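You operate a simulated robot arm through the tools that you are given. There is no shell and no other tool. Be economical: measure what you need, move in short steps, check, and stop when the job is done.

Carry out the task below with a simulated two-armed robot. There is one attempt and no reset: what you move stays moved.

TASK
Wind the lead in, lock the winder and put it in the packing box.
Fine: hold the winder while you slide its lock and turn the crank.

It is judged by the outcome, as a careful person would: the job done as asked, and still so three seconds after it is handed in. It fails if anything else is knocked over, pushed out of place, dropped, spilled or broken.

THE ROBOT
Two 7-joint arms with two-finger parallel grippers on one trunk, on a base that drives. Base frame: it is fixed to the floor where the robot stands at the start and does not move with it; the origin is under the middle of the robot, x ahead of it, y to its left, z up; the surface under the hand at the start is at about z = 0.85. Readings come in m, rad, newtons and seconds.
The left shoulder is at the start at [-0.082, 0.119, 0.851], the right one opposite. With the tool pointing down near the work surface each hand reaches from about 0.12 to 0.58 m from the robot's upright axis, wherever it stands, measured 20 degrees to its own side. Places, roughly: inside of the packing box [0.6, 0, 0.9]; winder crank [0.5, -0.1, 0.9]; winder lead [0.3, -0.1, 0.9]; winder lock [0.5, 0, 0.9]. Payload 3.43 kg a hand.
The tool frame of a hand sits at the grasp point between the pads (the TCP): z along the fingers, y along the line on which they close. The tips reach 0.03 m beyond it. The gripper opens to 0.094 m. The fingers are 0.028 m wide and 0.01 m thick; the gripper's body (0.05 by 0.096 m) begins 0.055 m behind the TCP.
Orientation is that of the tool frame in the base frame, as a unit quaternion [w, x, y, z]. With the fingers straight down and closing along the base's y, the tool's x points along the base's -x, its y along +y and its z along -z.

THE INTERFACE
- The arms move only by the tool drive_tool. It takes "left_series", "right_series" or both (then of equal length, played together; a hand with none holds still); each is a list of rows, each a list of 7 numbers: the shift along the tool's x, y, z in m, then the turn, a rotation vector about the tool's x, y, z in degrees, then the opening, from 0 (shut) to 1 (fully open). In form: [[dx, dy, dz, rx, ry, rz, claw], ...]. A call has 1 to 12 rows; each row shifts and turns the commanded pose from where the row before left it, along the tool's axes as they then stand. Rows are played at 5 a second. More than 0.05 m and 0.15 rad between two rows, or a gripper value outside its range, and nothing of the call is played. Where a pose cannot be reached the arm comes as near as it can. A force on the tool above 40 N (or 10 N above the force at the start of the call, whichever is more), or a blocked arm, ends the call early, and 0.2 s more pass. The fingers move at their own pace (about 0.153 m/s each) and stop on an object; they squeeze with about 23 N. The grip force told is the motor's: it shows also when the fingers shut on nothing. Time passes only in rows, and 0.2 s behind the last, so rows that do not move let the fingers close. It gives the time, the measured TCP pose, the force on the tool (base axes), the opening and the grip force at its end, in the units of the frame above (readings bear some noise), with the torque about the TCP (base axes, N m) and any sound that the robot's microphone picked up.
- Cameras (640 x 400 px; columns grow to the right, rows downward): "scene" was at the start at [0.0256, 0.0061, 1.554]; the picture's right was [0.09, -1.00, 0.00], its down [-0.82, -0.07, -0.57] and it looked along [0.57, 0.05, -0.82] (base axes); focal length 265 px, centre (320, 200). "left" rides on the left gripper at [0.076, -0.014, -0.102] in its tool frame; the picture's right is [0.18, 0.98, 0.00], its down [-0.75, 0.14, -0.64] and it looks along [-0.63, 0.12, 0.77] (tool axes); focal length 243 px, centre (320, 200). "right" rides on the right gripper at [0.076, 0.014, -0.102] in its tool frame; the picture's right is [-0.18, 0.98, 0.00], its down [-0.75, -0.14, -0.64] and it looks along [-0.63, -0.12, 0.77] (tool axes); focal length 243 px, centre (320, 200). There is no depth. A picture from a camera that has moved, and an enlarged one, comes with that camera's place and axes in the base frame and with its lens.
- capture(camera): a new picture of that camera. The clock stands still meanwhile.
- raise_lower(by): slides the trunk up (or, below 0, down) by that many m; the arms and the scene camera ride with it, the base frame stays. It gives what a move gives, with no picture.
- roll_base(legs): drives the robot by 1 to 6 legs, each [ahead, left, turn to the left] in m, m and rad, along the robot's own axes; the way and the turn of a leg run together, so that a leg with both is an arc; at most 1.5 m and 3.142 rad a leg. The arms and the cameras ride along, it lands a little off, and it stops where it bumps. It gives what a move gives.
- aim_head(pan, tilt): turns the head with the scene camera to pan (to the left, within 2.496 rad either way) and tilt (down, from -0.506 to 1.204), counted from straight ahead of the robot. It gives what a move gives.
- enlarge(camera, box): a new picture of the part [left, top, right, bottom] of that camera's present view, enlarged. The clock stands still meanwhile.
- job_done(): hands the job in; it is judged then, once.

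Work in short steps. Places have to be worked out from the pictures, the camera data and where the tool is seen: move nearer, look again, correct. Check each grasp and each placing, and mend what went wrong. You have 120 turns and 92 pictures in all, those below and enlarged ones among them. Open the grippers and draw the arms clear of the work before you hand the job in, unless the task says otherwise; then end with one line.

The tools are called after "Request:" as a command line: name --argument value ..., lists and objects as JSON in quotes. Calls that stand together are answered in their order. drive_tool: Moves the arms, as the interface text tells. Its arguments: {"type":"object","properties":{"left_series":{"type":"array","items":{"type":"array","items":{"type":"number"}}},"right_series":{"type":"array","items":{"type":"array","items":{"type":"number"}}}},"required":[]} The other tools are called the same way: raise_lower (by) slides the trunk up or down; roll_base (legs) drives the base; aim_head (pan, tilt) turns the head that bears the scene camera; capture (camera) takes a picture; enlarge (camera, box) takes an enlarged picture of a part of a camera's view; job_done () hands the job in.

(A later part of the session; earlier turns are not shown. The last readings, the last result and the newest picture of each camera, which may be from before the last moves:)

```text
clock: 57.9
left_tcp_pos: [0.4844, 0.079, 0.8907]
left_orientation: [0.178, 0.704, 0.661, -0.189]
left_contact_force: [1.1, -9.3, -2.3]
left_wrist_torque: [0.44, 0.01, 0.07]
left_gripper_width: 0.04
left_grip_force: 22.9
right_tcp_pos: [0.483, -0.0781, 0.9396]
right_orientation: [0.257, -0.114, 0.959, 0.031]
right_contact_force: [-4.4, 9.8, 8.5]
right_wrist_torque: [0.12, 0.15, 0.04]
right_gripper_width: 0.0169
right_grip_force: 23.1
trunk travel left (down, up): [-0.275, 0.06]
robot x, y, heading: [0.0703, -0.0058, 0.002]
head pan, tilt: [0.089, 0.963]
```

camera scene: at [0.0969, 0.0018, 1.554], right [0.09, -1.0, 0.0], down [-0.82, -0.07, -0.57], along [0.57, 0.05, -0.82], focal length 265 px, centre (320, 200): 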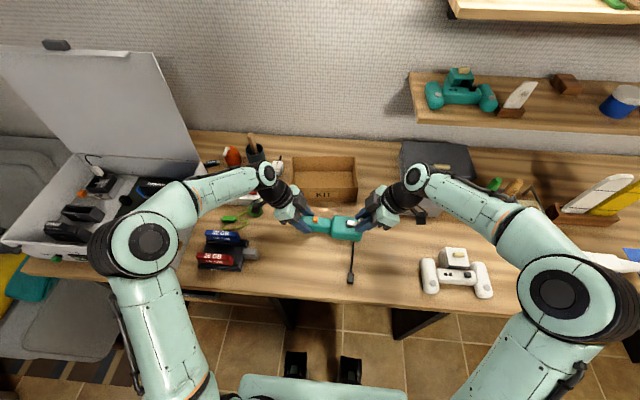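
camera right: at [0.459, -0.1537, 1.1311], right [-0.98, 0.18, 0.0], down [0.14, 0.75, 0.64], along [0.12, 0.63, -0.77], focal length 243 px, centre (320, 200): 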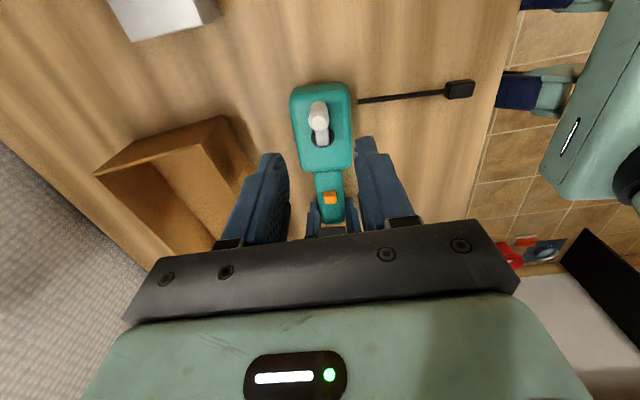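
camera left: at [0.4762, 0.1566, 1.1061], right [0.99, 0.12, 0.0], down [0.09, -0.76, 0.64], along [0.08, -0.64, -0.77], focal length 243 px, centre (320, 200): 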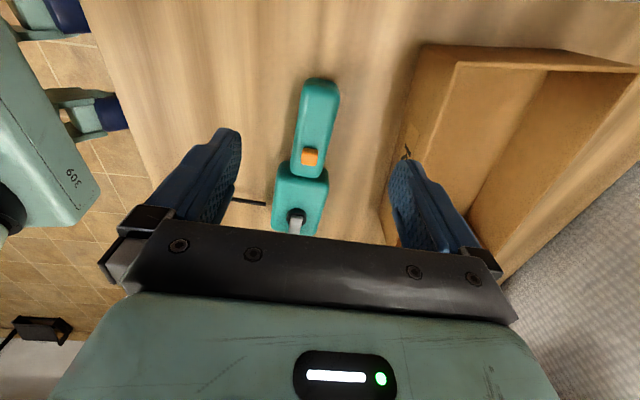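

Continue ~34° more with a small inward correction.

Request:
drive_tool --right_series '[[0.0037, 0.0002, -0.0022, 4.25, 0, 7.36, 0], [0.0037, 0.0002, -0.0022, 4.25, 0, 7.36, 0], [0.0037, 0.0002, -0.0022, 4.25, 0, 7.36, 0], [0.0037, 0.0002, -0.0022, 4.25, 0, 7.36, 0], [0, 0, 0, 0, 0, 0, 0]]'

Request:
enlarge --camera "scene" --box '[290, 190, 418, 290]'

```text
clock: 59.1
left_tcp_pos: [0.4852, 0.0806, 0.8893]
left_orientation: [0.178, 0.703, 0.662, -0.188]
left_contact_force: [-2.3, -9.3, 4.7]
left_wrist_torque: [-0.43, 0.12, -0.05]
left_gripper_width: 0.04
left_grip_force: 22.7
right_tcp_pos: [0.4672, -0.0795, 0.9407]
right_orientation: [0.255, 0.172, 0.95, -0.047]
right_contact_force: [5.9, 8.6, 4.6]
right_wrist_torque: [0.01, -0.25, -0.1]
right_gripper_width: 0.0162
right_grip_force: 23.3
trunk travel left (down, up): [-0.275, 0.06]
robot x, y, heading: [0.0711, -0.0052, 0.001]
head pan, tilt: [0.089, 0.963]
```

```text
4.00 times, centred on (354, 240) of scene
camera zoom: at [0.0968, 0.0019, 1.554], right [0.09, -1.0, 0.0], down [-0.82, -0.07, -0.57], along [0.57, 0.05, -0.82], focal length 1059 px, centre (184, 40)
```

zoom: 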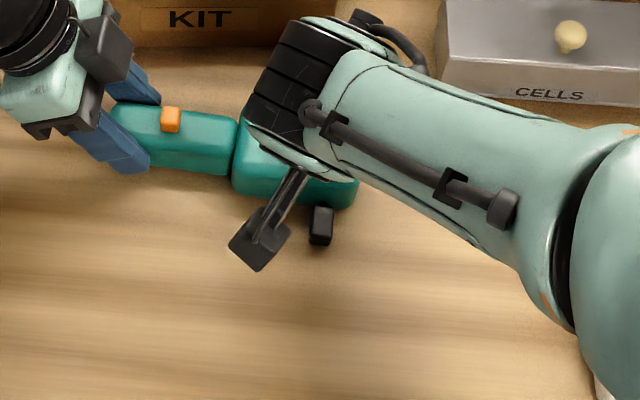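

The plug is almost at the drum. Drive a little more until a stop is felt.

Request:
drive_tool --right_series '[[0.0037, 0.0002, -0.0022, 4.25, 0, 7.36, 0], [0.0037, 0.0002, -0.0022, 4.25, 0, 7.36, 0], [0, 0, 0, 0, 0, 0, 0]]'

Request:
enlarge --camera "scene" --box '[320, 215, 384, 265]'

```text
clock: 59.9
left_tcp_pos: [0.4846, 0.0805, 0.8899]
left_orientation: [0.176, 0.704, 0.662, -0.188]
left_contact_force: [-1.3, -9.0, 1.1]
left_wrist_torque: [0.02, -0.05, -0.13]
left_gripper_width: 0.0398
left_grip_force: 23.2
right_tcp_pos: [0.4599, -0.0755, 0.9397]
right_orientation: [0.245, 0.311, 0.914, -0.085]
right_contact_force: [3.5, 8.9, 2.5]
right_wrist_torque: [0.0, -0.18, 0.16]
right_gripper_width: 0.0168
right_grip_force: 23.2
trunk travel left (down, up): [-0.275, 0.06]
robot x, y, heading: [0.0696, -0.0077, -0.003]
head pan, tilt: [0.089, 0.963]
```

```text
8.00 times, centred on (352, 240) of scene
camera zoom: at [0.0967, 0.002, 1.5539], right [0.09, -1.0, 0.0], down [-0.82, -0.07, -0.57], along [0.57, 0.05, -0.82], focal length 2119 px, centre (64, -120)
```

zoom: 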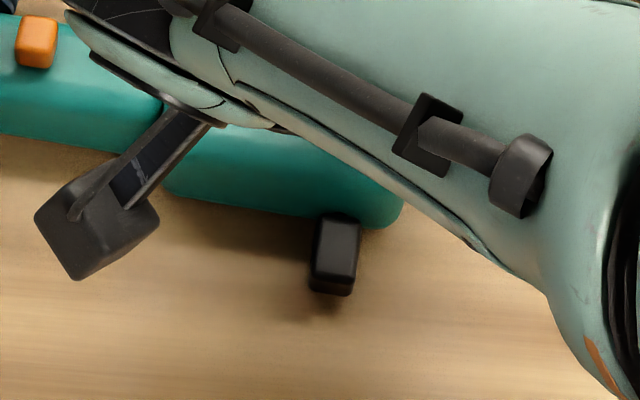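

No hard stop yet; try three more small rows.

Request:
drive_tool --right_series '[[0.0037, 0.0002, -0.0022, 4.25, 0, 7.36, 0], [0.0037, 0.0002, -0.0022, 4.25, 0, 7.36, 0], [0.0037, 0.0002, -0.0022, 4.25, 0, 7.36, 0], [0, 0, 0, 0, 0, 0, 0]]'

Request:
enlarge --camera "scene" --box '[304, 200, 368, 250]'

```text
clock: 60.9
left_tcp_pos: [0.4848, 0.0809, 0.8896]
left_orientation: [0.176, 0.704, 0.663, -0.187]
left_contact_force: [-5.7, 6.1, 5.1]
left_wrist_torque: [-0.07, 0.23, -1.29]
left_gripper_width: 0.0409
left_grip_force: 22.9
right_tcp_pos: [0.4501, -0.0683, 0.9397]
right_orientation: [0.221, 0.507, 0.822, -0.138]
right_contact_force: [9.1, -10.7, 10.6]
right_wrist_torque: [-0.43, -0.44, -0.01]
right_gripper_width: 0.0164
right_grip_force: 22.8
trunk travel left (down, up): [-0.275, 0.06]
robot x, y, heading: [0.0712, -0.0079, -0.0]
head pan, tilt: [0.089, 0.963]
```

```text
8.00 times, centred on (336, 225) of scene
camera zoom: at [0.0963, 0.0012, 1.5541], right [0.09, -1.0, 0.0], down [-0.82, -0.07, -0.57], along [0.57, 0.05, -0.82], focal length 2119 px, centre (192, 0)
```

zoom: 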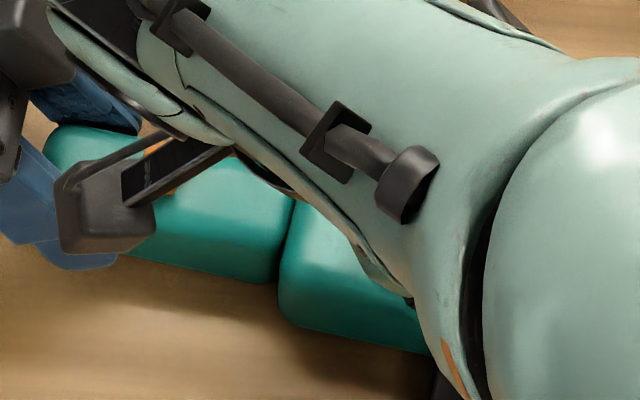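

A stop is reached (torque rises, winder starts yawing). Open, lift straight up, then unwind yaw in the air.

Request:
drive_tool --right_series '[[0, 0, 0, 0, 0, 0, 0.45], [0, 0, 0, 0, 0, 0, 0.45], [-0.02, 0, -0.0346, 0, 0, 0, 0.45], [-0.02, 0, -0.0346, 0, 0, 0, 0.45], [0, 0, 0, -4.25, 0, -7.36, 0.45], [0, 0, 0, -4.25, 0, -7.36, 0.45], [0, 0, 0, -4.25, 0, -7.36, 0.45], [0, 0, 0, -4.25, 0, -7.36, 0.45], [0, 0, 0, -4.25, 0, -7.36, 0.45], [0, 0, 0, -4.25, 0, -7.36, 0.45], [0, 0, 0, -4.25, 0, -7.36, 0.45], [0, 0, 0, -4.25, 0, -7.36, 0.45]]'

Request:
drive_tool --right_series '[[0, 0, 0, -4.25, 0, -7.36, 0.45], [0, 0, 0, -4.25, 0, -7.36, 0.45], [0, 0, 0, -4.25, 0, -7.36, 0.45], [0, 0, 0, -4.25, 0, -7.36, 0.45], [0, 0, 0, -4.25, 0, -7.36, 0.45], [0, 0, 0, -4.25, 0, -7.36, 0.45], [0, 0, 0, -4.25, 0, -7.36, 0.45], [0, 0, 0, -4.25, 0, -7.36, 0.45], [0, 0, 0, -4.25, 0, -7.36, 0.45], [0, 0, 0, 0, 0, 0, 0.45]]'

Request:
enlarge --camera "scene" --box '[290, 190, 386, 250]'

```text
clock: 63.5
left_tcp_pos: [0.4857, 0.0786, 0.8895]
left_orientation: [0.178, 0.703, 0.662, -0.188]
left_contact_force: [0.8, 0.1, -1.5]
left_wrist_torque: [0.2, 0.0, 0.0]
left_gripper_width: 0.0397
left_grip_force: 22.9
right_tcp_pos: [0.4509, -0.0667, 1.0204]
right_orientation: [0.258, -0.043, 0.965, 0.011]
right_contact_force: [-0.3, -0.5, -0.3]
right_wrist_torque: [0.01, -0.04, -0.01]
right_gripper_width: 0.0424
right_grip_force: 0.0
trunk travel left (down, up): [-0.275, 0.06]
robot x, y, heading: [0.0694, -0.0018, 0.001]
head pan, tilt: [0.089, 0.963]
```

```text
clock: 65.7
left_tcp_pos: [0.4844, 0.0803, 0.8901]
left_orientation: [0.178, 0.704, 0.662, -0.189]
left_contact_force: [0.1, -0.1, -2.8]
left_wrist_torque: [0.13, -0.02, -0.01]
left_gripper_width: 0.0401
left_grip_force: 23.5
right_tcp_pos: [0.4505, -0.0658, 1.0198]
right_orientation: [0.195, -0.632, 0.731, 0.17]
right_contact_force: [-0.3, 1.0, 0.1]
right_wrist_torque: [-0.01, -0.04, -0.01]
right_gripper_width: 0.0423
right_grip_force: 0.1
trunk travel left (down, up): [-0.275, 0.06]
robot x, y, heading: [0.0728, -0.0061, 0.001]
head pan, tilt: [0.089, 0.963]
```

```text
6.67 times, centred on (338, 220) of scene
camera zoom: at [0.0967, 0.0019, 1.554], right [0.09, -1.0, 0.0], down [-0.82, -0.07, -0.57], along [0.57, 0.05, -0.82], focal length 1766 px, centre (200, 67)
```

zoom: 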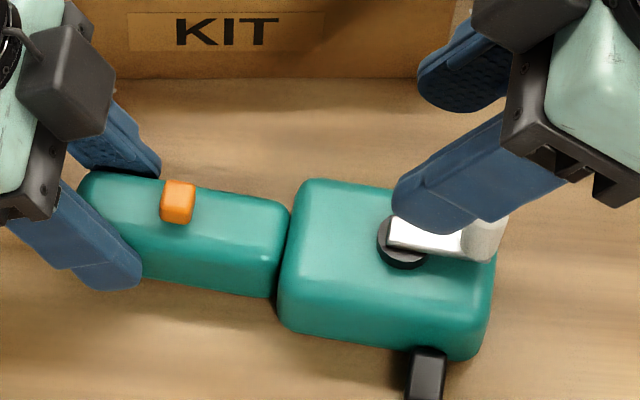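

The plug is snug against the drum: wound in. Now the lock: bring the right hand (tilt 25°) over the lock at ≈(0.484,0.0465) and descend.

Request:
drive_tool --right_series '[[0, 0, 0, -4.25, 0, -7.36, 0.37], [0, 0, 0, 0, 5, 0, 0.37], [-0.0289, -0.0112, 0.0208, 0, 0, 0, 0.37], [-0.0289, -0.0112, 0.0208, 0, 0, 0, 0.37], [-0.0289, -0.0112, 0.0208, 0, 0, 0, 0.37], [0, 0, 0, 0, 0, 0, 0.37], [0.016, 0, 0.0342, 0, 0, 0, 0.37], [0.0155, 0, 0.033, 0, 0, 0, 0.37], [0, 0, 0, 0, 0, 0, 0.37]]'

Request:
enlarge --camera "right" --box '[220, 50, 420, 250]'

```text
clock: 67.7
left_tcp_pos: [0.4842, 0.0791, 0.8904]
left_orientation: [0.178, 0.704, 0.662, -0.189]
left_contact_force: [0.1, -0.8, -1.0]
left_wrist_torque: [-0.05, 0.03, -0.01]
left_gripper_width: 0.0399
left_grip_force: 23.0
right_tcp_pos: [0.4834, 0.0401, 0.9284]
right_orientation: [-0.152, 0.691, -0.69, -0.153]
right_contact_force: [0.5, 0.4, 0.0]
right_wrist_torque: [0.02, -0.03, -0.02]
right_gripper_width: 0.0347
right_grip_force: 0.1
trunk travel left (down, up): [-0.275, 0.06]
robot x, y, heading: [0.0706, 0.0027, -0.001]
head pan, tilt: [0.089, 0.963]
```

```text
2.00 times, centred on (320, 150) of right
camera zoom: at [0.4682, -0.0727, 0.9884], right [-0.98, 0.17, 0.08], down [0.14, 0.41, 0.9], along [0.12, 0.9, -0.43], focal length 485 px, centre (320, 300)
```

zoom: 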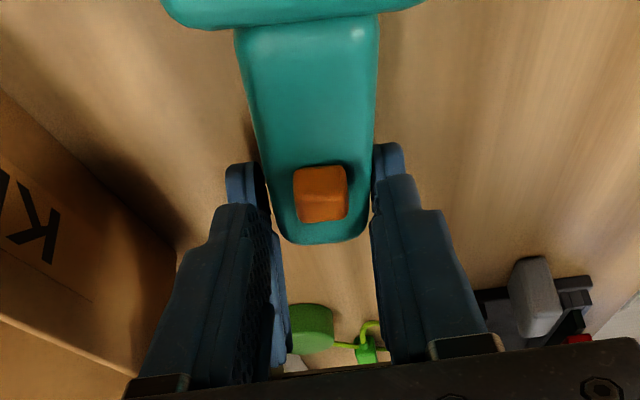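

Lower 3.5 mm, pinch the lock, and slide it toward the drum (-y) by 14 mm.

Request:
drive_tool --right_series '[[0.0015, 0, 0.0032, 0, 0, 0, 0.37], [0, 0, 0, 0, 0, 0, 0.15], [0, 0, 0, 0, 0, 0, 0], [0, 0, 0, 0, 0, 0, 0], [0.0036, 0.0003, -0.0017, 0, 0, 0, 0], [0.0036, 0.0003, -0.0017, 0, 0, 0, 0], [0.0036, 0.0003, -0.0017, 0, 0, 0, 0], [0.0018, 0.0002, -0.0008, 0, 0, 0, 0], [0, 0, 0, 0, 0, 0, 0]]'

Request:
enlarge --camera "right" --box '[220, 50, 420, 250]'

```text
clock: 69.7
left_tcp_pos: [0.485, 0.0791, 0.8901]
left_orientation: [0.177, 0.703, 0.662, -0.189]
left_contact_force: [5.0, -2.1, -6.8]
left_wrist_torque: [-0.62, 0.02, 0.08]
left_gripper_width: 0.04
left_grip_force: 22.3
right_tcp_pos: [0.4821, 0.0247, 0.9236]
right_orientation: [0.154, -0.69, 0.69, 0.153]
right_contact_force: [-9.1, 0.8, 15.9]
right_wrist_torque: [-0.12, 0.35, -0.18]
right_gripper_width: 0.0147
right_grip_force: 23.2
trunk travel left (down, up): [-0.275, 0.06]
robot x, y, heading: [0.0753, -0.0046, -0.003]
head pan, tilt: [0.089, 0.963]
```

```text
2.00 times, centred on (320, 150) of right
camera zoom: at [0.4678, -0.0867, 0.9839], right [-0.98, 0.17, 0.08], down [0.14, 0.41, 0.9], along [0.12, 0.9, -0.43], focal length 485 px, centre (320, 300)
```

zoom: 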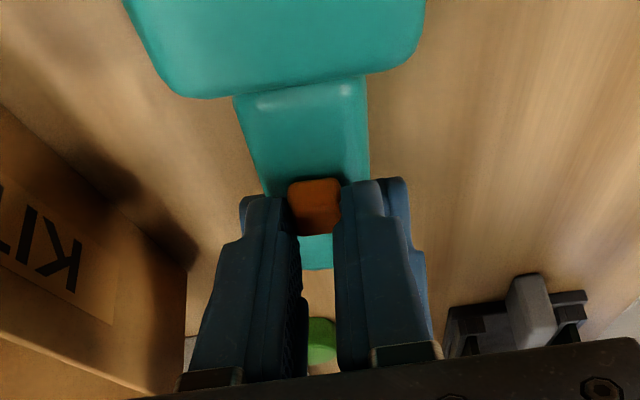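

Slides freely; continue toward the drum 4 mm at a time to find the end.

Request:
drive_tool --right_series '[[0.0032, 0.0003, -0.0025, 0, 0, 0, 0], [0.0027, 0.0003, -0.0013, 0, 0, 0, 0], [0, 0, 0, 0, 0, 0, 0]]'

Request:
drive_tool --right_series '[[0.0027, 0.0003, -0.0013, 0, 0, 0, 0], [0, 0, 0, 0, 0, 0, 0]]'

Request:
enlarge --camera "right" --box '[220, 50, 420, 250]'

```text
clock: 70.5
left_tcp_pos: [0.4848, 0.0779, 0.8901]
left_orientation: [0.178, 0.704, 0.661, -0.19]
left_contact_force: [0.4, -9.0, -6.5]
left_wrist_torque: [0.13, -0.02, 0.12]
left_gripper_width: 0.04
left_grip_force: 23.3
right_tcp_pos: [0.4817, 0.02, 0.9229]
right_orientation: [-0.152, 0.69, -0.69, -0.153]
right_contact_force: [-1.0, 7.9, 6.5]
right_wrist_torque: [0.45, 0.12, -0.22]
right_gripper_width: 0.0152
right_grip_force: 23.1
trunk travel left (down, up): [-0.275, 0.06]
robot x, y, heading: [0.0749, -0.0062, -0.0]
head pan, tilt: [0.089, 0.963]
```

```text
clock: 71.1
left_tcp_pos: [0.4847, 0.0771, 0.891]
left_orientation: [0.178, 0.704, 0.661, -0.189]
left_contact_force: [-1.8, -14.1, -5.6]
left_wrist_torque: [-0.1, 0.02, 0.01]
left_gripper_width: 0.04
left_grip_force: 22.9
right_tcp_pos: [0.4819, 0.0166, 0.9241]
right_orientation: [0.154, -0.69, 0.691, 0.153]
right_contact_force: [1.5, 14.2, 5.6]
right_wrist_torque: [0.74, 0.02, -0.19]
right_gripper_width: 0.0147
right_grip_force: 23.4
trunk travel left (down, up): [-0.275, 0.06]
robot x, y, heading: [0.0704, -0.0022, -0.004]
head pan, tilt: [0.089, 0.963]
```

```text
2.00 times, centred on (320, 150) of right
camera zoom: at [0.4681, -0.0957, 0.9839], right [-0.98, 0.17, 0.08], down [0.14, 0.41, 0.9], along [0.12, 0.9, -0.43], focal length 485 px, centre (320, 300)
```

zoom: 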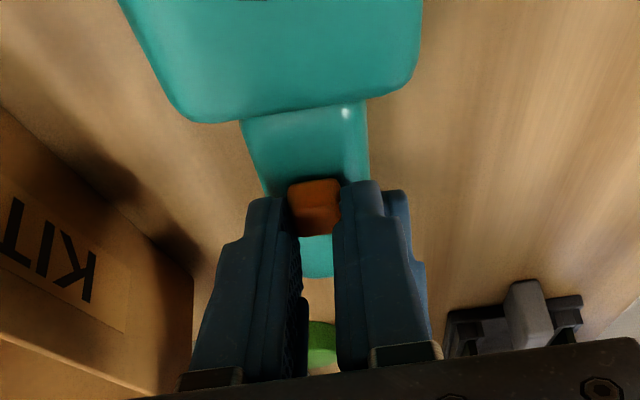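

Resistance rises to 14 N: end of travel toward the drum. Relax, release, lift and look.

Request:
drive_tool --right_series '[[-0.0027, 0, 0.0013, 0, 0, 0, 0], [0, 0, 0, 0, 0, 0, 0.2], [0, 0, 0, 0, 0, 0, 0.37], [-0.017, 0, -0.036, 0, 0, 0, 0.45], [-0.017, 0, -0.036, 0, 0, 0, 0.45], [0.0305, 0, -0.0143, 0, 0, 0, 0.45], [0.0305, 0, -0.0143, 0, 0, 0, 0.45], [0.0305, 0, -0.0143, 0, 0, 0, 0.45], [0, 0, 0, 0, -5, 0, 0.45], [0, 0, 0, 0, 0, 0, 0.45]]'

Request:
enlarge --camera "scene" --box '[290, 190, 386, 250]'

Request:
enlarge --camera "right" --box '[220, 50, 420, 250]'

```text
clock: 73.3
left_tcp_pos: [0.4855, 0.0805, 0.89]
left_orientation: [0.177, 0.704, 0.662, -0.188]
left_contact_force: [0.7, 0.4, 2.9]
left_wrist_torque: [0.25, -0.13, 0.01]
left_gripper_width: 0.0397
left_grip_force: 22.7
right_tcp_pos: [0.484, -0.0817, 1.0022]
right_orientation: [-0.182, 0.683, -0.683, -0.183]
right_contact_force: [-0.4, -0.4, 0.0]
right_wrist_torque: [-0.01, -0.02, 0.0]
right_gripper_width: 0.0424
right_grip_force: 0.0
trunk travel left (down, up): [-0.275, 0.06]
robot x, y, heading: [0.0722, -0.0037, -0.001]
head pan, tilt: [0.089, 0.963]
```

```text
6.67 times, centred on (338, 220) of scene
camera zoom: at [0.0966, 0.0019, 1.554], right [0.09, -1.0, 0.0], down [-0.82, -0.07, -0.57], along [0.57, 0.05, -0.82], focal length 1766 px, centre (200, 67)
```

zoom: 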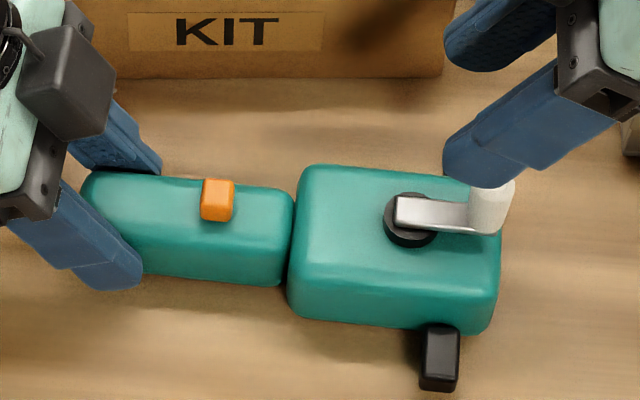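

```text
2.00 times, centred on (320, 150) of right
camera zoom: at [0.4692, -0.1984, 1.0525], right [-0.98, 0.16, 0.09], down [0.14, 0.33, 0.93], along [0.12, 0.93, -0.35], focal length 485 px, centre (320, 300)
```

zoom: 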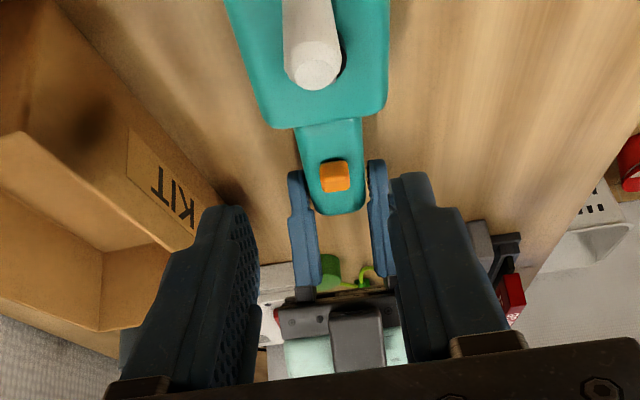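

Lock is back at its initial end (near the drum). Test whether that is the locked state: cage the knob and push it gently counter-clockwise (+x).

Request:
drive_tool --right_series '[[0.0108, 0.01, -0.0062, 0, 0, 0, 0.45], [0.0153, 0, 0.0264, 0, 0, 0, 0.45], [0.0153, 0, 0.0264, 0, 0, 0, 0.45], [0, 0, 0, 0, 0, 0, 0.26], [0, 0, 0, 0, 0, 0, 0.26], [0, -0.004, 0, 0, 0, 0, 0.26], [0, -0.004, 0, 0, 0, 0, 0.26], [0, -0.004, 0, 0, 0, 0, 0.26], [0, 0, 0, 0, 0, 0, 0.26]]'

Request:
enlarge --camera "scene" --box '[290, 190, 386, 250]'

```text
clock: 75.3
left_tcp_pos: [0.4859, 0.081, 0.8894]
left_orientation: [0.177, 0.703, 0.662, -0.189]
left_contact_force: [2.5, 0.1, 0.7]
left_wrist_torque: [-0.14, -0.03, 0.29]
left_gripper_width: 0.0399
left_grip_force: 22.8
right_tcp_pos: [0.4843, -0.0948, 0.9422]
right_orientation: [-0.182, 0.683, -0.683, -0.184]
right_contact_force: [-2.4, -0.1, 1.0]
right_wrist_torque: [-0.03, 0.03, 0.03]
right_gripper_width: 0.0256
right_grip_force: 0.5
trunk travel left (down, up): [-0.275, 0.06]
robot x, y, heading: [0.0735, -0.0028, -0.002]
head pan, tilt: [0.089, 0.963]
```

```text
6.67 times, centred on (338, 220) of scene
camera zoom: at [0.0967, 0.0019, 1.554], right [0.09, -1.0, 0.0], down [-0.82, -0.07, -0.57], along [0.57, 0.05, -0.82], focal length 1766 px, centre (200, 67)
```

zoom: 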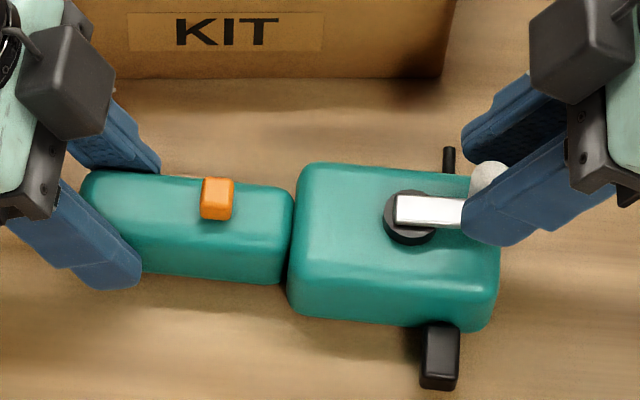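

Only 2.4 N so far, inconclusive. Push another 8 mm.

Request:
drive_tool --right_series '[[0, -0.004, 0, 0, 0, 0, 0.26], [0, -0.004, 0, 0, 0, 0, 0.26], [0, 0, 0, 0, 0, 0, 0.26]]'

Request:
enlarge --camera "scene" --box '[290, 190, 386, 250]'

```text
clock: 76.1
left_tcp_pos: [0.4845, 0.0803, 0.8893]
left_orientation: [0.177, 0.704, 0.662, -0.189]
left_contact_force: [2.8, 0.1, 1.2]
left_wrist_torque: [0.02, 0.04, 0.4]
left_gripper_width: 0.0399
left_grip_force: 23.3
right_tcp_pos: [0.4932, -0.0961, 0.9421]
right_orientation: [0.182, -0.683, 0.684, 0.182]
right_contact_force: [-1.7, -0.4, 0.0]
right_wrist_torque: [-0.05, 0.04, 0.02]
right_gripper_width: 0.0259
right_grip_force: 1.2
trunk travel left (down, up): [-0.275, 0.06]
robot x, y, heading: [0.0744, -0.0018, 0.0]
head pan, tilt: [0.089, 0.963]
```

```text
6.67 times, centred on (338, 220) of scene
camera zoom: at [0.0967, 0.0019, 1.554], right [0.09, -1.0, 0.0], down [-0.82, -0.07, -0.57], along [0.57, 0.05, -0.82], focal length 1766 px, centre (200, 67)
```

zoom: 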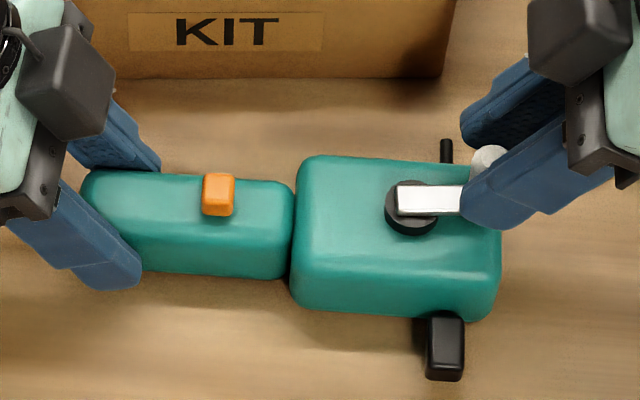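

With the lock near the drum, the push yaws the whole winder and the crank doesn't turn relative to it and the lead stays in – that's the locked state. Release and withdraw the right arm.

Request:
drive_tool --right_series '[[0, 0.006, 0, 0, 0, 0, 0.45], [0, 0, 0, 0, 0, 0, 0.45], [-0.0125, 0, -0.0217, 0, 0, 0, 0.45], [-0.0125, 0, -0.0217, 0, 0, 0, 0.45], [-0.0125, 0, -0.0217, 0, 0, 0, 0.45], [0.02, 0.02, -0.04, 0, 0, 0, 0.45], [0.02, 0.02, -0.04, 0, 0, 0, 0.45], [0.03, 0.02, -0.03, 0, 0, 0, 0.45], [0, 0, 0, 0, 0, 0, 0.45]]'

Request:
drive_tool --left_series '[[0, 0, 0, 0, 0, 0, 0.7], [0, 0, 0, 0, 0, 0, 0.7], [-0.02, 0, -0.035, 0, 0, 0, 0.9], [-0.02, 0, -0.035, 0, 0, 0, 1], [-0.02, 0, -0.035, 0, 0, 0, 1], [0, 0, 0, 0, 7.5, 0, 1], [0, 0, 0, 0, 7.5, 0, 1], [0, 0, 0, 0, 7.5, 0, 1], [0, 0, 0, 0, 7.5, 0, 1], [0, 0, 0, 0, 0, 0, 1]]'

Request:
raise_lower --by 0.06

Request:
enlarge --camera "scene" --box '[270, 150, 398, 250]'

```text
clock: 78.1
left_tcp_pos: [0.4847, 0.0794, 0.8883]
left_orientation: [0.177, 0.703, 0.662, -0.189]
left_contact_force: [-1.0, -0.1, 0.8]
left_wrist_torque: [0.12, -0.06, -0.03]
left_gripper_width: 0.0397
left_grip_force: 23.0
right_tcp_pos: [0.4291, -0.2119, 1.081]
right_orientation: [0.183, -0.682, 0.684, 0.183]
right_contact_force: [-0.1, -0.8, 0.0]
right_wrist_torque: [-0.01, 0.0, 0.02]
right_gripper_width: 0.0421
right_grip_force: 0.1
trunk travel left (down, up): [-0.275, 0.06]
robot x, y, heading: [0.0722, -0.005, -0.003]
head pan, tilt: [0.089, 0.963]
```

```text
clock: 80.3
left_tcp_pos: [0.4845, 0.0799, 1.0119]
left_orientation: [-0.001, 0.728, 0.686, 0.0]
left_contact_force: [-0.9, 0.0, -0.7]
left_wrist_torque: [0.02, 0.03, -0.05]
left_gripper_width: 0.0938
left_grip_force: 0.1
right_tcp_pos: [0.4295, -0.2102, 1.0798]
right_orientation: [0.182, -0.683, 0.683, 0.183]
right_contact_force: [-0.6, -0.5, -0.3]
right_wrist_torque: [-0.01, -0.01, -0.01]
right_gripper_width: 0.0424
right_grip_force: 0.0
trunk travel left (down, up): [-0.275, 0.06]
robot x, y, heading: [0.0702, -0.0023, 0.001]
head pan, tilt: [0.089, 0.963]
```

```text
clock: 81.3
left_tcp_pos: [0.4837, 0.08, 1.0712]
left_orientation: [-0.001, 0.728, 0.686, 0.0]
left_contact_force: [-0.6, 0.6, 1.1]
left_wrist_torque: [0.01, -0.02, 0.0]
left_gripper_width: 0.0944
left_grip_force: 0.0
right_tcp_pos: [0.4255, -0.2108, 1.138]
right_orientation: [-0.183, 0.683, -0.683, -0.184]
right_contact_force: [-0.4, 0.4, -0.5]
right_wrist_torque: [-0.02, -0.01, -0.05]
right_gripper_width: 0.0426
right_grip_force: 0.1
trunk travel left (down, up): [-0.335, 0.0]
robot x, y, heading: [0.0706, -0.0049, -0.002]
head pan, tilt: [0.089, 0.963]
```

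```text
4.00 times, centred on (334, 200) of scene
camera zoom: at [0.0953, 0.0019, 1.6172], right [0.09, -1.0, 0.0], down [-0.82, -0.07, -0.57], along [0.57, 0.05, -0.82], focal length 1059 px, centre (264, 200)
```

zoom: 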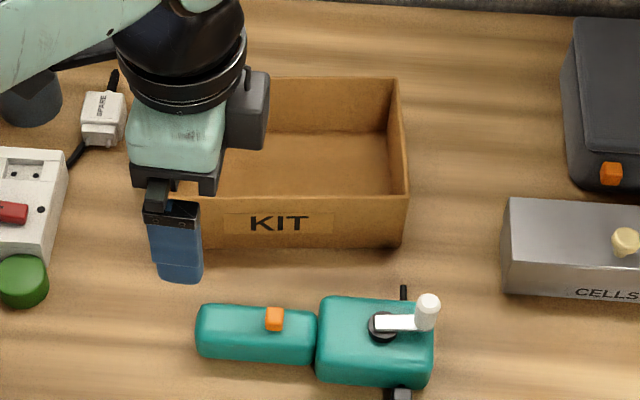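

Now regrip with the left hand vertically on the drum between handle and hub (y≈-0.024), near the centre of mass. Move above it and check with the left camera.

Request:
drive_tool --left_series '[[0, 0, 0, 0, 0, -3, 1], [-0.026, 0.0004, 0.0278, 0, 0, 0, 1], [-0.026, 0.0004, 0.0278, 0, 0, 0, 1], [-0.026, 0.0004, 0.0278, 0, 0, 0, 1], [-0.026, 0.0004, 0.0278, 0, 0, 0, 1], [0, 0, 0, 0, 0, 0, 1]]'

Request:
capture --camera "left"

```text
clock: 82.7
left_tcp_pos: [0.4852, -0.0264, 0.9601]
left_orientation: [0.0, 0.71, 0.704, 0.0]
left_contact_force: [0.4, 0.6, -0.6]
left_wrist_torque: [-0.02, 0.01, 0.0]
left_gripper_width: 0.0939
left_grip_force: 0.0
right_tcp_pos: [0.4272, -0.2102, 1.1383]
right_orientation: [0.182, -0.683, 0.684, 0.183]
right_contact_force: [-0.1, -0.4, -0.5]
right_wrist_torque: [0.01, 0.01, 0.0]
right_gripper_width: 0.0424
right_grip_force: 0.0
trunk travel left (down, up): [-0.335, 0.0]
robot x, y, heading: [0.0716, -0.006, -0.006]
head pan, tilt: [0.089, 0.963]
```

```text
16 pictures are left
camera left: at [0.4726, 0.05, 1.0632], right [0.98, 0.18, 0.0], down [0.13, -0.75, 0.64], along [0.11, -0.63, -0.77], focal length 243 px, centre (320, 200)
```

left: 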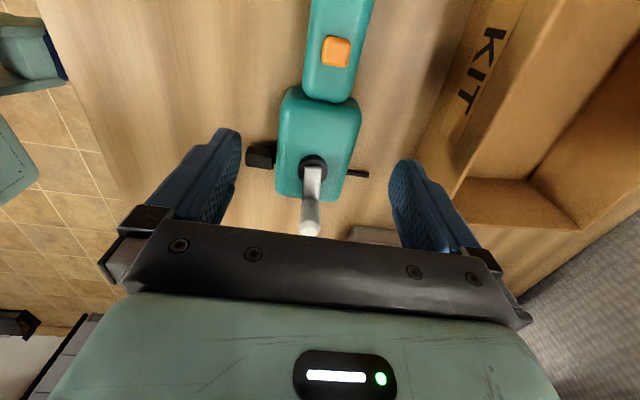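

Alignment is good (hub y≈-0.052, plug clear of the fingers). Descend to z≈0.887 and grip the drum.

Request:
drive_tool --left_series '[[0, 0, 0.03, 0, 0, 0, 1], [0, 0, 0.03, 0, 0, 0, 1], [0, 0, 0.012, 0, 0, 0, 1], [0, 0, 0, 0, 0, 0, 0.7], [0, 0, 0, 0, 0, 0, 0.4], [0, 0, 0, 0, 0, 0, 0], [0, 0, 0, 0, 0, 0, 0]]'

```text
clock: 84.3
left_tcp_pos: [0.4853, -0.024, 0.8879]
left_orientation: [0.0, 0.71, 0.704, 0.0]
left_contact_force: [-0.5, 0.9, 0.1]
left_wrist_torque: [0.0, -0.02, 0.02]
left_gripper_width: 0.066
left_grip_force: 22.9
right_tcp_pos: [0.4274, -0.2117, 1.1371]
right_orientation: [0.181, -0.683, 0.683, 0.183]
right_contact_force: [-0.8, 0.4, -0.3]
right_wrist_torque: [-0.02, -0.01, 0.02]
right_gripper_width: 0.0423
right_grip_force: 0.1
trunk travel left (down, up): [-0.335, 0.0]
robot x, y, heading: [0.0689, -0.0046, -0.0]
head pan, tilt: [0.089, 0.963]
```

Drum gripped firmly (66 mm). Lift 11 cm and yaw to match the box, then look.

Request:
drive_tool --left_series '[[0, 0, -0.01, 0, 0, 0, 0], [0, 0, -0.03, 0, 0, 0, 0], [0, 0, -0.035, 0, 0, 0, 0], [0, 0, -0.035, 0, 0, -5.5, 0], [0, 0, 0, 0, 0, 0, 0]]'

Request:
enlarge --camera "scene" --box '[250, 140, 410, 240]'

```text
clock: 85.5
left_tcp_pos: [0.4859, -0.0235, 0.9991]
left_orientation: [-0.001, 0.675, 0.737, 0.0]
left_contact_force: [-0.9, -0.2, 0.0]
left_wrist_torque: [-0.01, 0.0, 0.02]
left_gripper_width: 0.0001
left_grip_force: 23.1
right_tcp_pos: [0.4269, -0.2108, 1.1384]
right_orientation: [0.182, -0.683, 0.684, 0.182]
right_contact_force: [0.4, 0.6, 0.0]
right_wrist_torque: [0.01, 0.01, 0.03]
right_gripper_width: 0.0425
right_grip_force: 0.0
trunk travel left (down, up): [-0.335, 0.0]
robot x, y, heading: [0.0691, -0.0065, -0.007]
head pan, tilt: [0.089, 0.963]
```

```text
4.00 times, centred on (330, 190) of scene
camera zoom: at [0.0962, 0.0019, 1.6172], right [0.09, -1.0, 0.0], down [-0.82, -0.07, -0.57], along [0.57, 0.05, -0.82], focal length 1059 px, centre (280, 240)
```

zoom: 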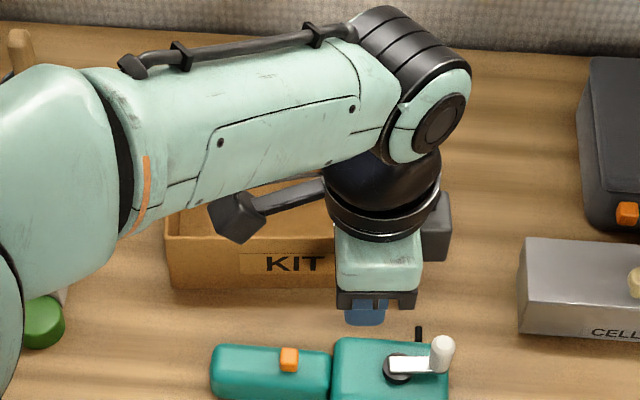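

The grip slipped off and the winder stayed on the table, unmoved. Re-align the yaw, go back down a bit deeper, close longer, and lift just 5 mm to read the load.

Request:
drive_tool --left_series '[[0, 0, 0, 0, 0, 5.5, 1], [0, 0, 0, 0, 0, 0, 1], [0, 0, 0.035, 0, 0, 0, 1], [0, 0, 0.035, 0, 0, 0, 1], [0, 0, 0.03, 0, 0, 0, 1], [0, 0, 0.0145, 0, 0, 0, 1], [0, 0, 0, 0, 0, 0, 1]]'

Request:
drive_tool --left_series '[[0, 0, 0, 0, 0, 0, 0.7], [0, 0, 0, 0, 0, 0, 0.4], [0, 0, 0, 0, 0, 0, 0], [0, 0, 0, 0, 0, 0, 0], [0, 0, 0, 0, 0, 0, 0], [0, 0, 0, 0, 0, 0, 0], [0, 0, 0, 0, 0, 0, 0]]'

Request:
enlarge --camera "left" --box '[220, 0, 440, 240]'

```text
clock: 87.1
left_tcp_pos: [0.4848, -0.0238, 0.8832]
left_orientation: [0.0, 0.71, 0.704, 0.0]
left_contact_force: [0.1, -0.7, 0.0]
left_wrist_torque: [0.02, 0.0, 0.0]
left_gripper_width: 0.094
left_grip_force: 0.1
right_tcp_pos: [0.4273, -0.2113, 1.1377]
right_orientation: [0.182, -0.683, 0.683, 0.183]
right_contact_force: [0.2, -0.1, -0.8]
right_wrist_torque: [0.04, 0.02, -0.01]
right_gripper_width: 0.0424
right_grip_force: 0.1
trunk travel left (down, up): [-0.335, 0.0]
robot x, y, heading: [0.0733, -0.0066, 0.001]
head pan, tilt: [0.089, 0.963]
```

```text
clock: 88.7
left_tcp_pos: [0.4861, -0.0234, 0.8837]
left_orientation: [0.0, 0.709, 0.705, 0.001]
left_contact_force: [0.3, -0.5, 0.1]
left_wrist_torque: [0.02, 0.01, -0.02]
left_gripper_width: 0.0661
left_grip_force: 23.1
right_tcp_pos: [0.4277, -0.2109, 1.1379]
right_orientation: [0.182, -0.683, 0.684, 0.182]
right_contact_force: [-0.1, 0.0, 0.2]
right_wrist_torque: [0.01, 0.0, -0.01]
right_gripper_width: 0.0424
right_grip_force: 0.1
trunk travel left (down, up): [-0.335, 0.0]
robot x, y, heading: [0.0733, -0.0057, -0.0]
head pan, tilt: [0.089, 0.963]
```

```text
1.67 times, centred on (330, 120) of left
camera zoom: at [0.4725, 0.052, 0.9867], right [0.98, 0.18, 0.0], down [0.13, -0.76, 0.64], along [0.11, -0.63, -0.77], focal length 404 px, centre (303, 333)
```

zoom: 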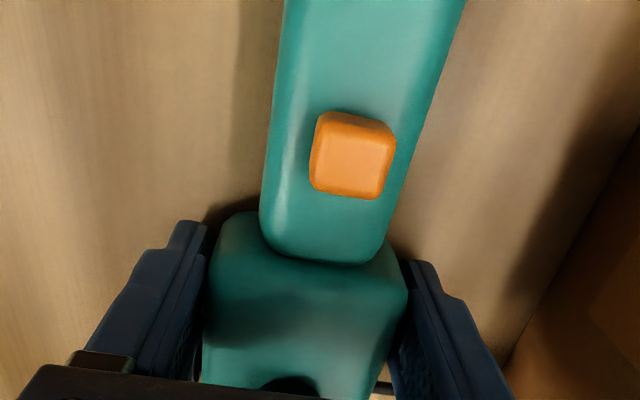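

Grip on both drum sides looks right. Lift 6 mm slowly and read the load.

Request:
drive_tool --left_series '[[0, 0, -0.002, 0, 0, 0, 0], [0, 0, -0.002, 0, 0, 0, 0], [0, 0, -0.002, 0, 0, 0, 0], [0, 0, 0, 0, 0, 0, 0]]'

```text
clock: 89.7
left_tcp_pos: [0.4841, -0.0235, 0.8898]
left_orientation: [0.0, 0.71, 0.704, 0.0]
left_contact_force: [-0.3, 0.7, -1.4]
left_wrist_torque: [-0.01, 0.0, 0.01]
left_gripper_width: 0.0658
left_grip_force: 22.7
right_tcp_pos: [0.4275, -0.2113, 1.1366]
right_orientation: [0.183, -0.682, 0.684, 0.183]
right_contact_force: [-0.3, -0.2, -0.2]
right_wrist_torque: [0.02, 0.01, 0.01]
right_gripper_width: 0.0424
right_grip_force: 0.0
trunk travel left (down, up): [-0.335, 0.0]
robot x, y, heading: [0.0687, -0.0036, 0.0]
head pan, tilt: [0.089, 0.963]
```

Request:
drive_tool --left_series '[[0, 0, -0.005, 0, 0, 0, 0], [0, 0, -0.005, 0, 0, 0, 0], [0, 0, -0.005, 0, 0, 0, 0], [0, 0, 0, 0, 0, 0, 0]]'

Request:
enlarge --camera "left" --box '[220, 0, 440, 240]'

```text
clock: 90.7
left_tcp_pos: [0.4866, -0.0241, 0.9032]
left_orientation: [0.0, 0.71, 0.704, -0.001]
left_contact_force: [0.1, -0.9, -2.7]
left_wrist_torque: [0.01, 0.02, -0.01]
left_gripper_width: 0.0663
left_grip_force: 23.1
right_tcp_pos: [0.4269, -0.2108, 1.1375]
right_orientation: [0.182, -0.683, 0.683, 0.183]
right_contact_force: [0.7, 0.3, 0.0]
right_wrist_torque: [-0.01, 0.02, 0.02]
right_gripper_width: 0.0422
right_grip_force: 0.1
trunk travel left (down, up): [-0.335, 0.0]
robot x, y, heading: [0.0726, -0.0065, -0.004]
head pan, tilt: [0.089, 0.963]
```

```text
1.67 times, centred on (330, 120) of left
camera zoom: at [0.4728, 0.0513, 1.0067], right [0.98, 0.18, 0.0], down [0.13, -0.76, 0.64], along [0.11, -0.63, -0.77], focal length 404 px, centre (303, 333)
```

zoom: 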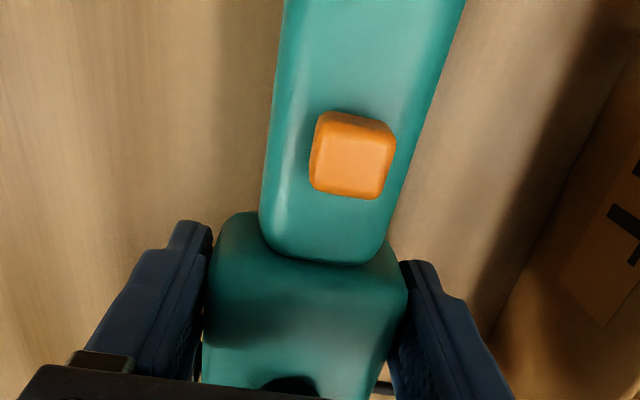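

It's lifted with the hand, level. Continue lifting gently to z≈0.985 and yaw to the box in small steps.

Request:
drive_tool --left_series '[[0, 0, -0.01, 0, 0, 0, 0], [0, 0, -0.012, 0, 0, 0, 0], [0, 0, -0.012, 0, 0, 0, 0], [0, 0, -0.012, 0, 0, 0, 0], [0, 0, -0.012, 0, 0, 0, 0], [0, 0, -0.012, 0, 0, 0, 0], [0, 0, -0.01, 0, 0, -1.5, 0], [0, 0, 0, 0, 0, -2, 0], [0, 0, 0, 0, 0, -2, 0], [0, 0, 0, 0, 0, 0, 0]]'

```text
clock: 92.9
left_tcp_pos: [0.4853, -0.0232, 0.9838]
left_orientation: [0.0, 0.676, 0.737, 0.0]
left_contact_force: [0.4, 1.0, -2.5]
left_wrist_torque: [-0.02, -0.03, -0.01]
left_gripper_width: 0.0659
left_grip_force: 22.8
right_tcp_pos: [0.4271, -0.2107, 1.137]
right_orientation: [0.182, -0.683, 0.683, 0.183]
right_contact_force: [0.3, 0.3, 0.0]
right_wrist_torque: [0.04, 0.0, 0.01]
right_gripper_width: 0.0422
right_grip_force: 0.0
trunk travel left (down, up): [-0.335, 0.0]
robot x, y, heading: [0.0718, -0.0048, 0.002]
head pan, tilt: [0.089, 0.963]
```

Winder bottom is ~27 mm above the rim. Move over the box toward TCP (0.644, 0.014).

Request:
drive_tool --left_series '[[0.0029, 0.015, 0, 0, 0, 0, 0], [0.0029, 0.021, 0, 0, 0, 0, 0], [0.0029, 0.021, 0, 0, 0, 0, 0], [0.0029, 0.021, 0, 0, 0, 0, 0], [0.0029, 0.021, 0, 0, 0, 0, 0], [0.0029, 0.021, 0, 0, 0, 0, 0], [0.0029, 0.021, 0, 0, 0, 0, 0], [0.0029, 0.0206, 0, 0, 0, 0, 0], [0, 0, 0, 0, 0, 0, 0], [0, 0, 0, 0, 0, 0, 0]]'

Request:
enlarge --camera "scene" --box '[260, 130, 420, 230]'

Request:
capture --camera "left"

```text
clock: 95.1
left_tcp_pos: [0.6431, 0.014, 0.9834]
left_orientation: [-0.001, 0.675, 0.737, 0.0]
left_contact_force: [-0.3, 0.2, -2.0]
left_wrist_torque: [0.04, 0.0, 0.01]
left_gripper_width: 0.0661
left_grip_force: 22.9
right_tcp_pos: [0.4264, -0.2104, 1.1376]
right_orientation: [0.182, -0.683, 0.683, 0.183]
right_contact_force: [0.0, 0.4, 0.6]
right_wrist_torque: [0.03, -0.02, 0.0]
right_gripper_width: 0.0423
right_grip_force: 0.0
trunk travel left (down, up): [-0.335, 0.0]
robot x, y, heading: [0.0733, -0.0007, -0.002]
head pan, tilt: [0.089, 0.963]
```

```text
4.00 times, centred on (340, 180) of scene
camera zoom: at [0.0964, 0.0018, 1.6172], right [0.09, -1.0, 0.0], down [-0.82, -0.07, -0.57], along [0.57, 0.05, -0.82], focal length 1059 px, centre (240, 280)
```

zoom: 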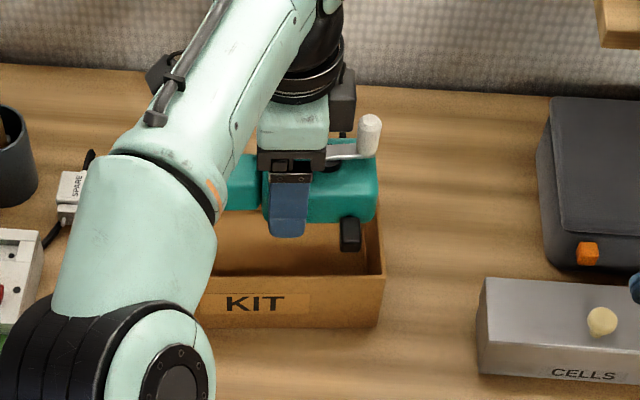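

```text
11 pictures are left
camera left: at [0.6227, 0.0871, 1.0861], right [0.96, 0.27, 0.0], down [0.21, -0.74, 0.64], along [0.17, -0.62, -0.77], focal length 243 px, centre (320, 200)
```

left: 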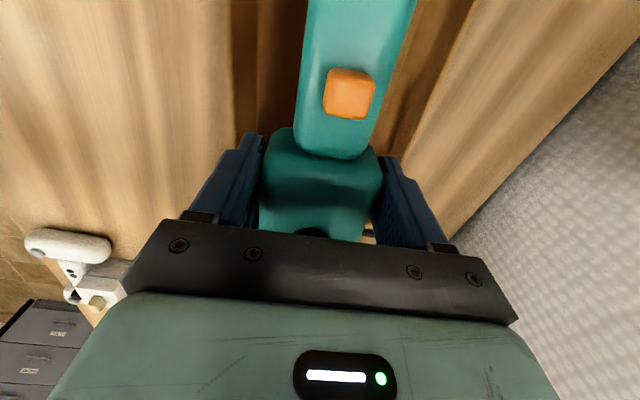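

Reach is fine. Zoom on the left view to measure the rim clearances before lowering.

Request:
enlarge --camera "left" --box '[210, 0, 500, 180]'

Request:
enlarge --camera "scene" --box '[300, 155, 364, 215]'

```text
2.21 times, centred on (355, 90) of left
camera zoom: at [0.6227, 0.0871, 1.0861], right [0.96, 0.27, 0.0], down [0.21, -0.74, 0.64], along [0.17, -0.62, -0.77], focal length 535 px, centre (243, 443)
```

zoom: 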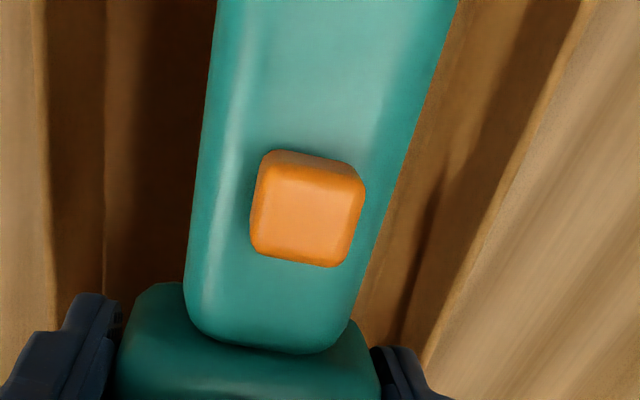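

```text
6.67 times, centred on (332, 185) of scene
camera zoom: at [0.0964, 0.0018, 1.6172], right [0.09, -1.0, 0.0], down [-0.82, -0.07, -0.57], along [0.57, 0.05, -0.82], focal length 1766 px, centre (240, 300)
```

zoom: 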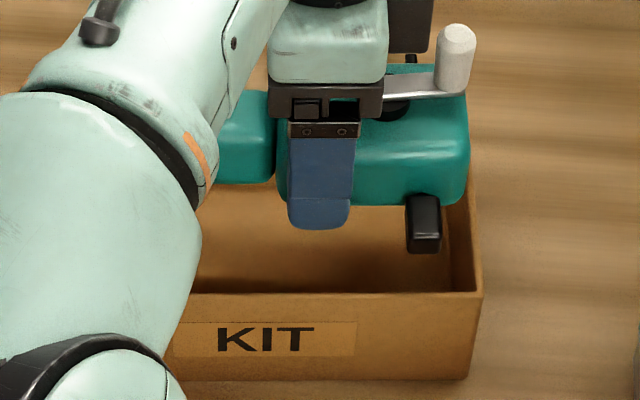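

Clearances are OK with a small shift (+3 mm x, +4 mm y). Shift and lower to z≈0.90.

Request:
drive_tool --left_series '[[0.0037, 0.0033, 0, 0, 0, 0, 0], [0, 0, 0.01, 0, 0, 0, 0], [0, 0, 0.012, 0, 0, 0, 0], [0, 0, 0.012, 0, 0, 0, 0], [0, 0, 0.012, 0, 0, 0, 0], [0, 0, 0.012, 0, 0, 0, 0], [0, 0, 0.012, 0, 0, 0, 0], [0, 0, 0.012, 0, 0, 0, 0], [0, 0, 0, 0, 0, 0, 0]]'

Request:
enlarge --camera "scene" --box '[270, 145, 374, 215]'

```text
clock: 97.1
left_tcp_pos: [0.6439, 0.017, 0.9016]
left_orientation: [0.0, 0.675, 0.737, 0.0]
left_contact_force: [-0.1, 0.6, -1.3]
left_wrist_torque: [0.0, 0.0, -0.02]
left_gripper_width: 0.067
left_grip_force: 23.1
left hand out of reach, approached as far as the arm can: row 1
right_tcp_pos: [0.4281, -0.2114, 1.1378]
right_orientation: [0.182, -0.683, 0.683, 0.183]
right_contact_force: [0.2, -0.1, 0.7]
right_wrist_torque: [0.04, 0.0, 0.02]
right_gripper_width: 0.0424
right_grip_force: 0.0
trunk travel left (down, up): [-0.335, 0.0]
robot x, y, heading: [0.0717, -0.0016, -0.0]
head pan, tilt: [0.089, 0.963]
```

```text
5.71 times, centred on (322, 180) of scene
camera zoom: at [0.0961, 0.0019, 1.6172], right [0.09, -1.0, 0.0], down [-0.82, -0.07, -0.57], along [0.57, 0.05, -0.82], focal length 1513 px, centre (309, 314)
```

zoom: 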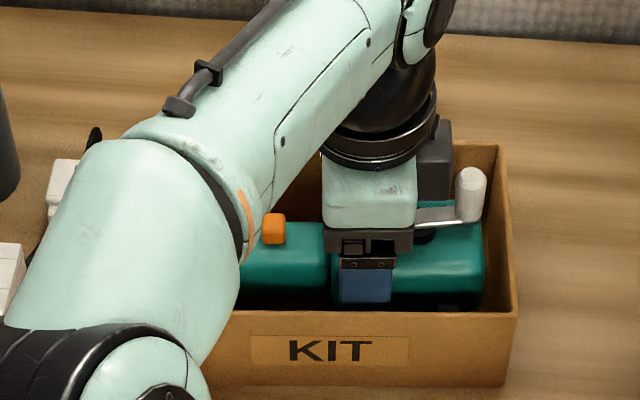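

It is inside the box without contact. Lower until it rests.

Request:
drive_tool --left_series '[[0, 0, 0.004, 0, 0, 0, 0], [0, 0, 0.004, 0, 0, 0, 0], [0, 0, 0.003, 0, 0, 0, 0], [0, 0, 0, 0, 0, 0, 0]]'

```text
clock: 98.1
left_tcp_pos: [0.644, 0.0176, 0.89]
left_orientation: [0.0, 0.676, 0.737, 0.001]
left_contact_force: [-0.4, -0.4, -3.2]
left_wrist_torque: [0.03, -0.02, 0.0]
left_gripper_width: 0.0674
left_grip_force: 23.5
right_tcp_pos: [0.4261, -0.2105, 1.1372]
right_orientation: [0.182, -0.683, 0.683, 0.183]
right_contact_force: [0.7, 0.4, 0.0]
right_wrist_torque: [-0.02, -0.03, 0.0]
right_gripper_width: 0.0424
right_grip_force: 0.0
trunk travel left (down, up): [-0.335, 0.0]
robot x, y, heading: [0.0715, 0.0018, 0.001]
head pan, tilt: [0.089, 0.963]
```

Request:
drive_tool --left_series '[[0, 0, 0.002, 0, 0, 0, 0], [0, 0, 0.002, 0, 0, 0, 0], [0, 0, 0, 0, 0, 0, 0]]'

```text
clock: 98.9
left_tcp_pos: [0.644, 0.0165, 0.8871]
left_orientation: [0.001, 0.676, 0.737, 0.001]
left_contact_force: [-0.7, -0.3, 1.5]
left_wrist_torque: [0.33, -0.04, 0.06]
left_gripper_width: 0.067
left_grip_force: 22.8
right_tcp_pos: [0.4254, -0.2115, 1.1382]
right_orientation: [0.182, -0.682, 0.684, 0.182]
right_contact_force: [0.0, 0.6, -0.1]
right_wrist_torque: [0.01, -0.01, 0.0]
right_gripper_width: 0.0419
right_grip_force: 0.0
trunk travel left (down, up): [-0.335, 0.0]
robot x, y, heading: [0.0705, -0.0043, 0.0]
head pan, tilt: [0.089, 0.963]
```

Resting on the floor now. Open slightly (to ~76 mm, staying clear of the walls) and lift straight out.

Request:
drive_tool --left_series '[[0, 0, 0, 0, 0, 0, 0.76], [0, 0, 0, 0, 0, 0, 0.81], [0, 0, 0, 0, 0, 0, 0.81], [0, 0, -0.01, 0, 0, 0, 0.81], [0, 0, -0.02, 0, 0, 0, 0.81], [0, 0, -0.03, 0, 0, 0, 0.81], [0, 0, -0.04, 0, 0, 0, 0.81], [0, 0, -0.04, 0, 0, 0, 0.81], [0, 0, -0.03, 0, 0, 0, 0.81], [0, 0, 0, 0, 0, 0, 0.81]]'

Request:
capture --camera "left"

```text
clock: 101.1
left_tcp_pos: [0.626, 0.0277, 1.0542]
left_orientation: [0.0, 0.676, 0.737, 0.0]
left_contact_force: [0.3, 0.0, 0.8]
left_wrist_torque: [-0.01, 0.0, 0.01]
left_gripper_width: 0.076
left_grip_force: 0.1
left hand out of reach, approached as far as the arm can: row 8, 9
right_tcp_pos: [0.4266, -0.211, 1.138]
right_orientation: [0.183, -0.682, 0.684, 0.183]
right_contact_force: [-0.6, -0.5, 0.1]
right_wrist_torque: [0.0, 0.0, 0.03]
right_gripper_width: 0.0423
right_grip_force: 0.1
trunk travel left (down, up): [-0.335, 0.0]
robot x, y, heading: [0.0744, -0.004, -0.003]
head pan, tilt: [0.089, 0.963]
```

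```text
7 pictures are left
camera left: at [0.6058, 0.1016, 1.1572], right [0.96, 0.27, 0.0], down [0.21, -0.74, 0.64], along [0.17, -0.62, -0.77], focal length 243 px, centre (320, 200)
```

left: 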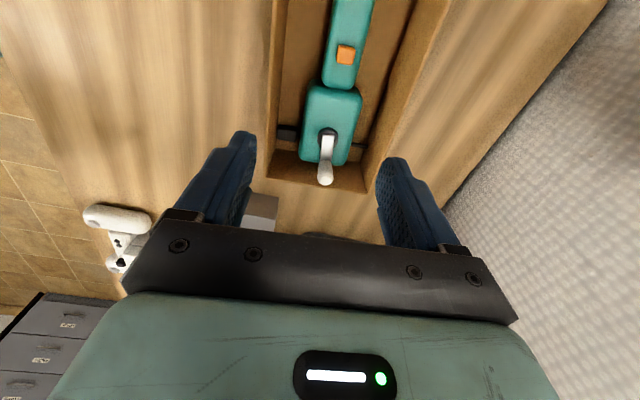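

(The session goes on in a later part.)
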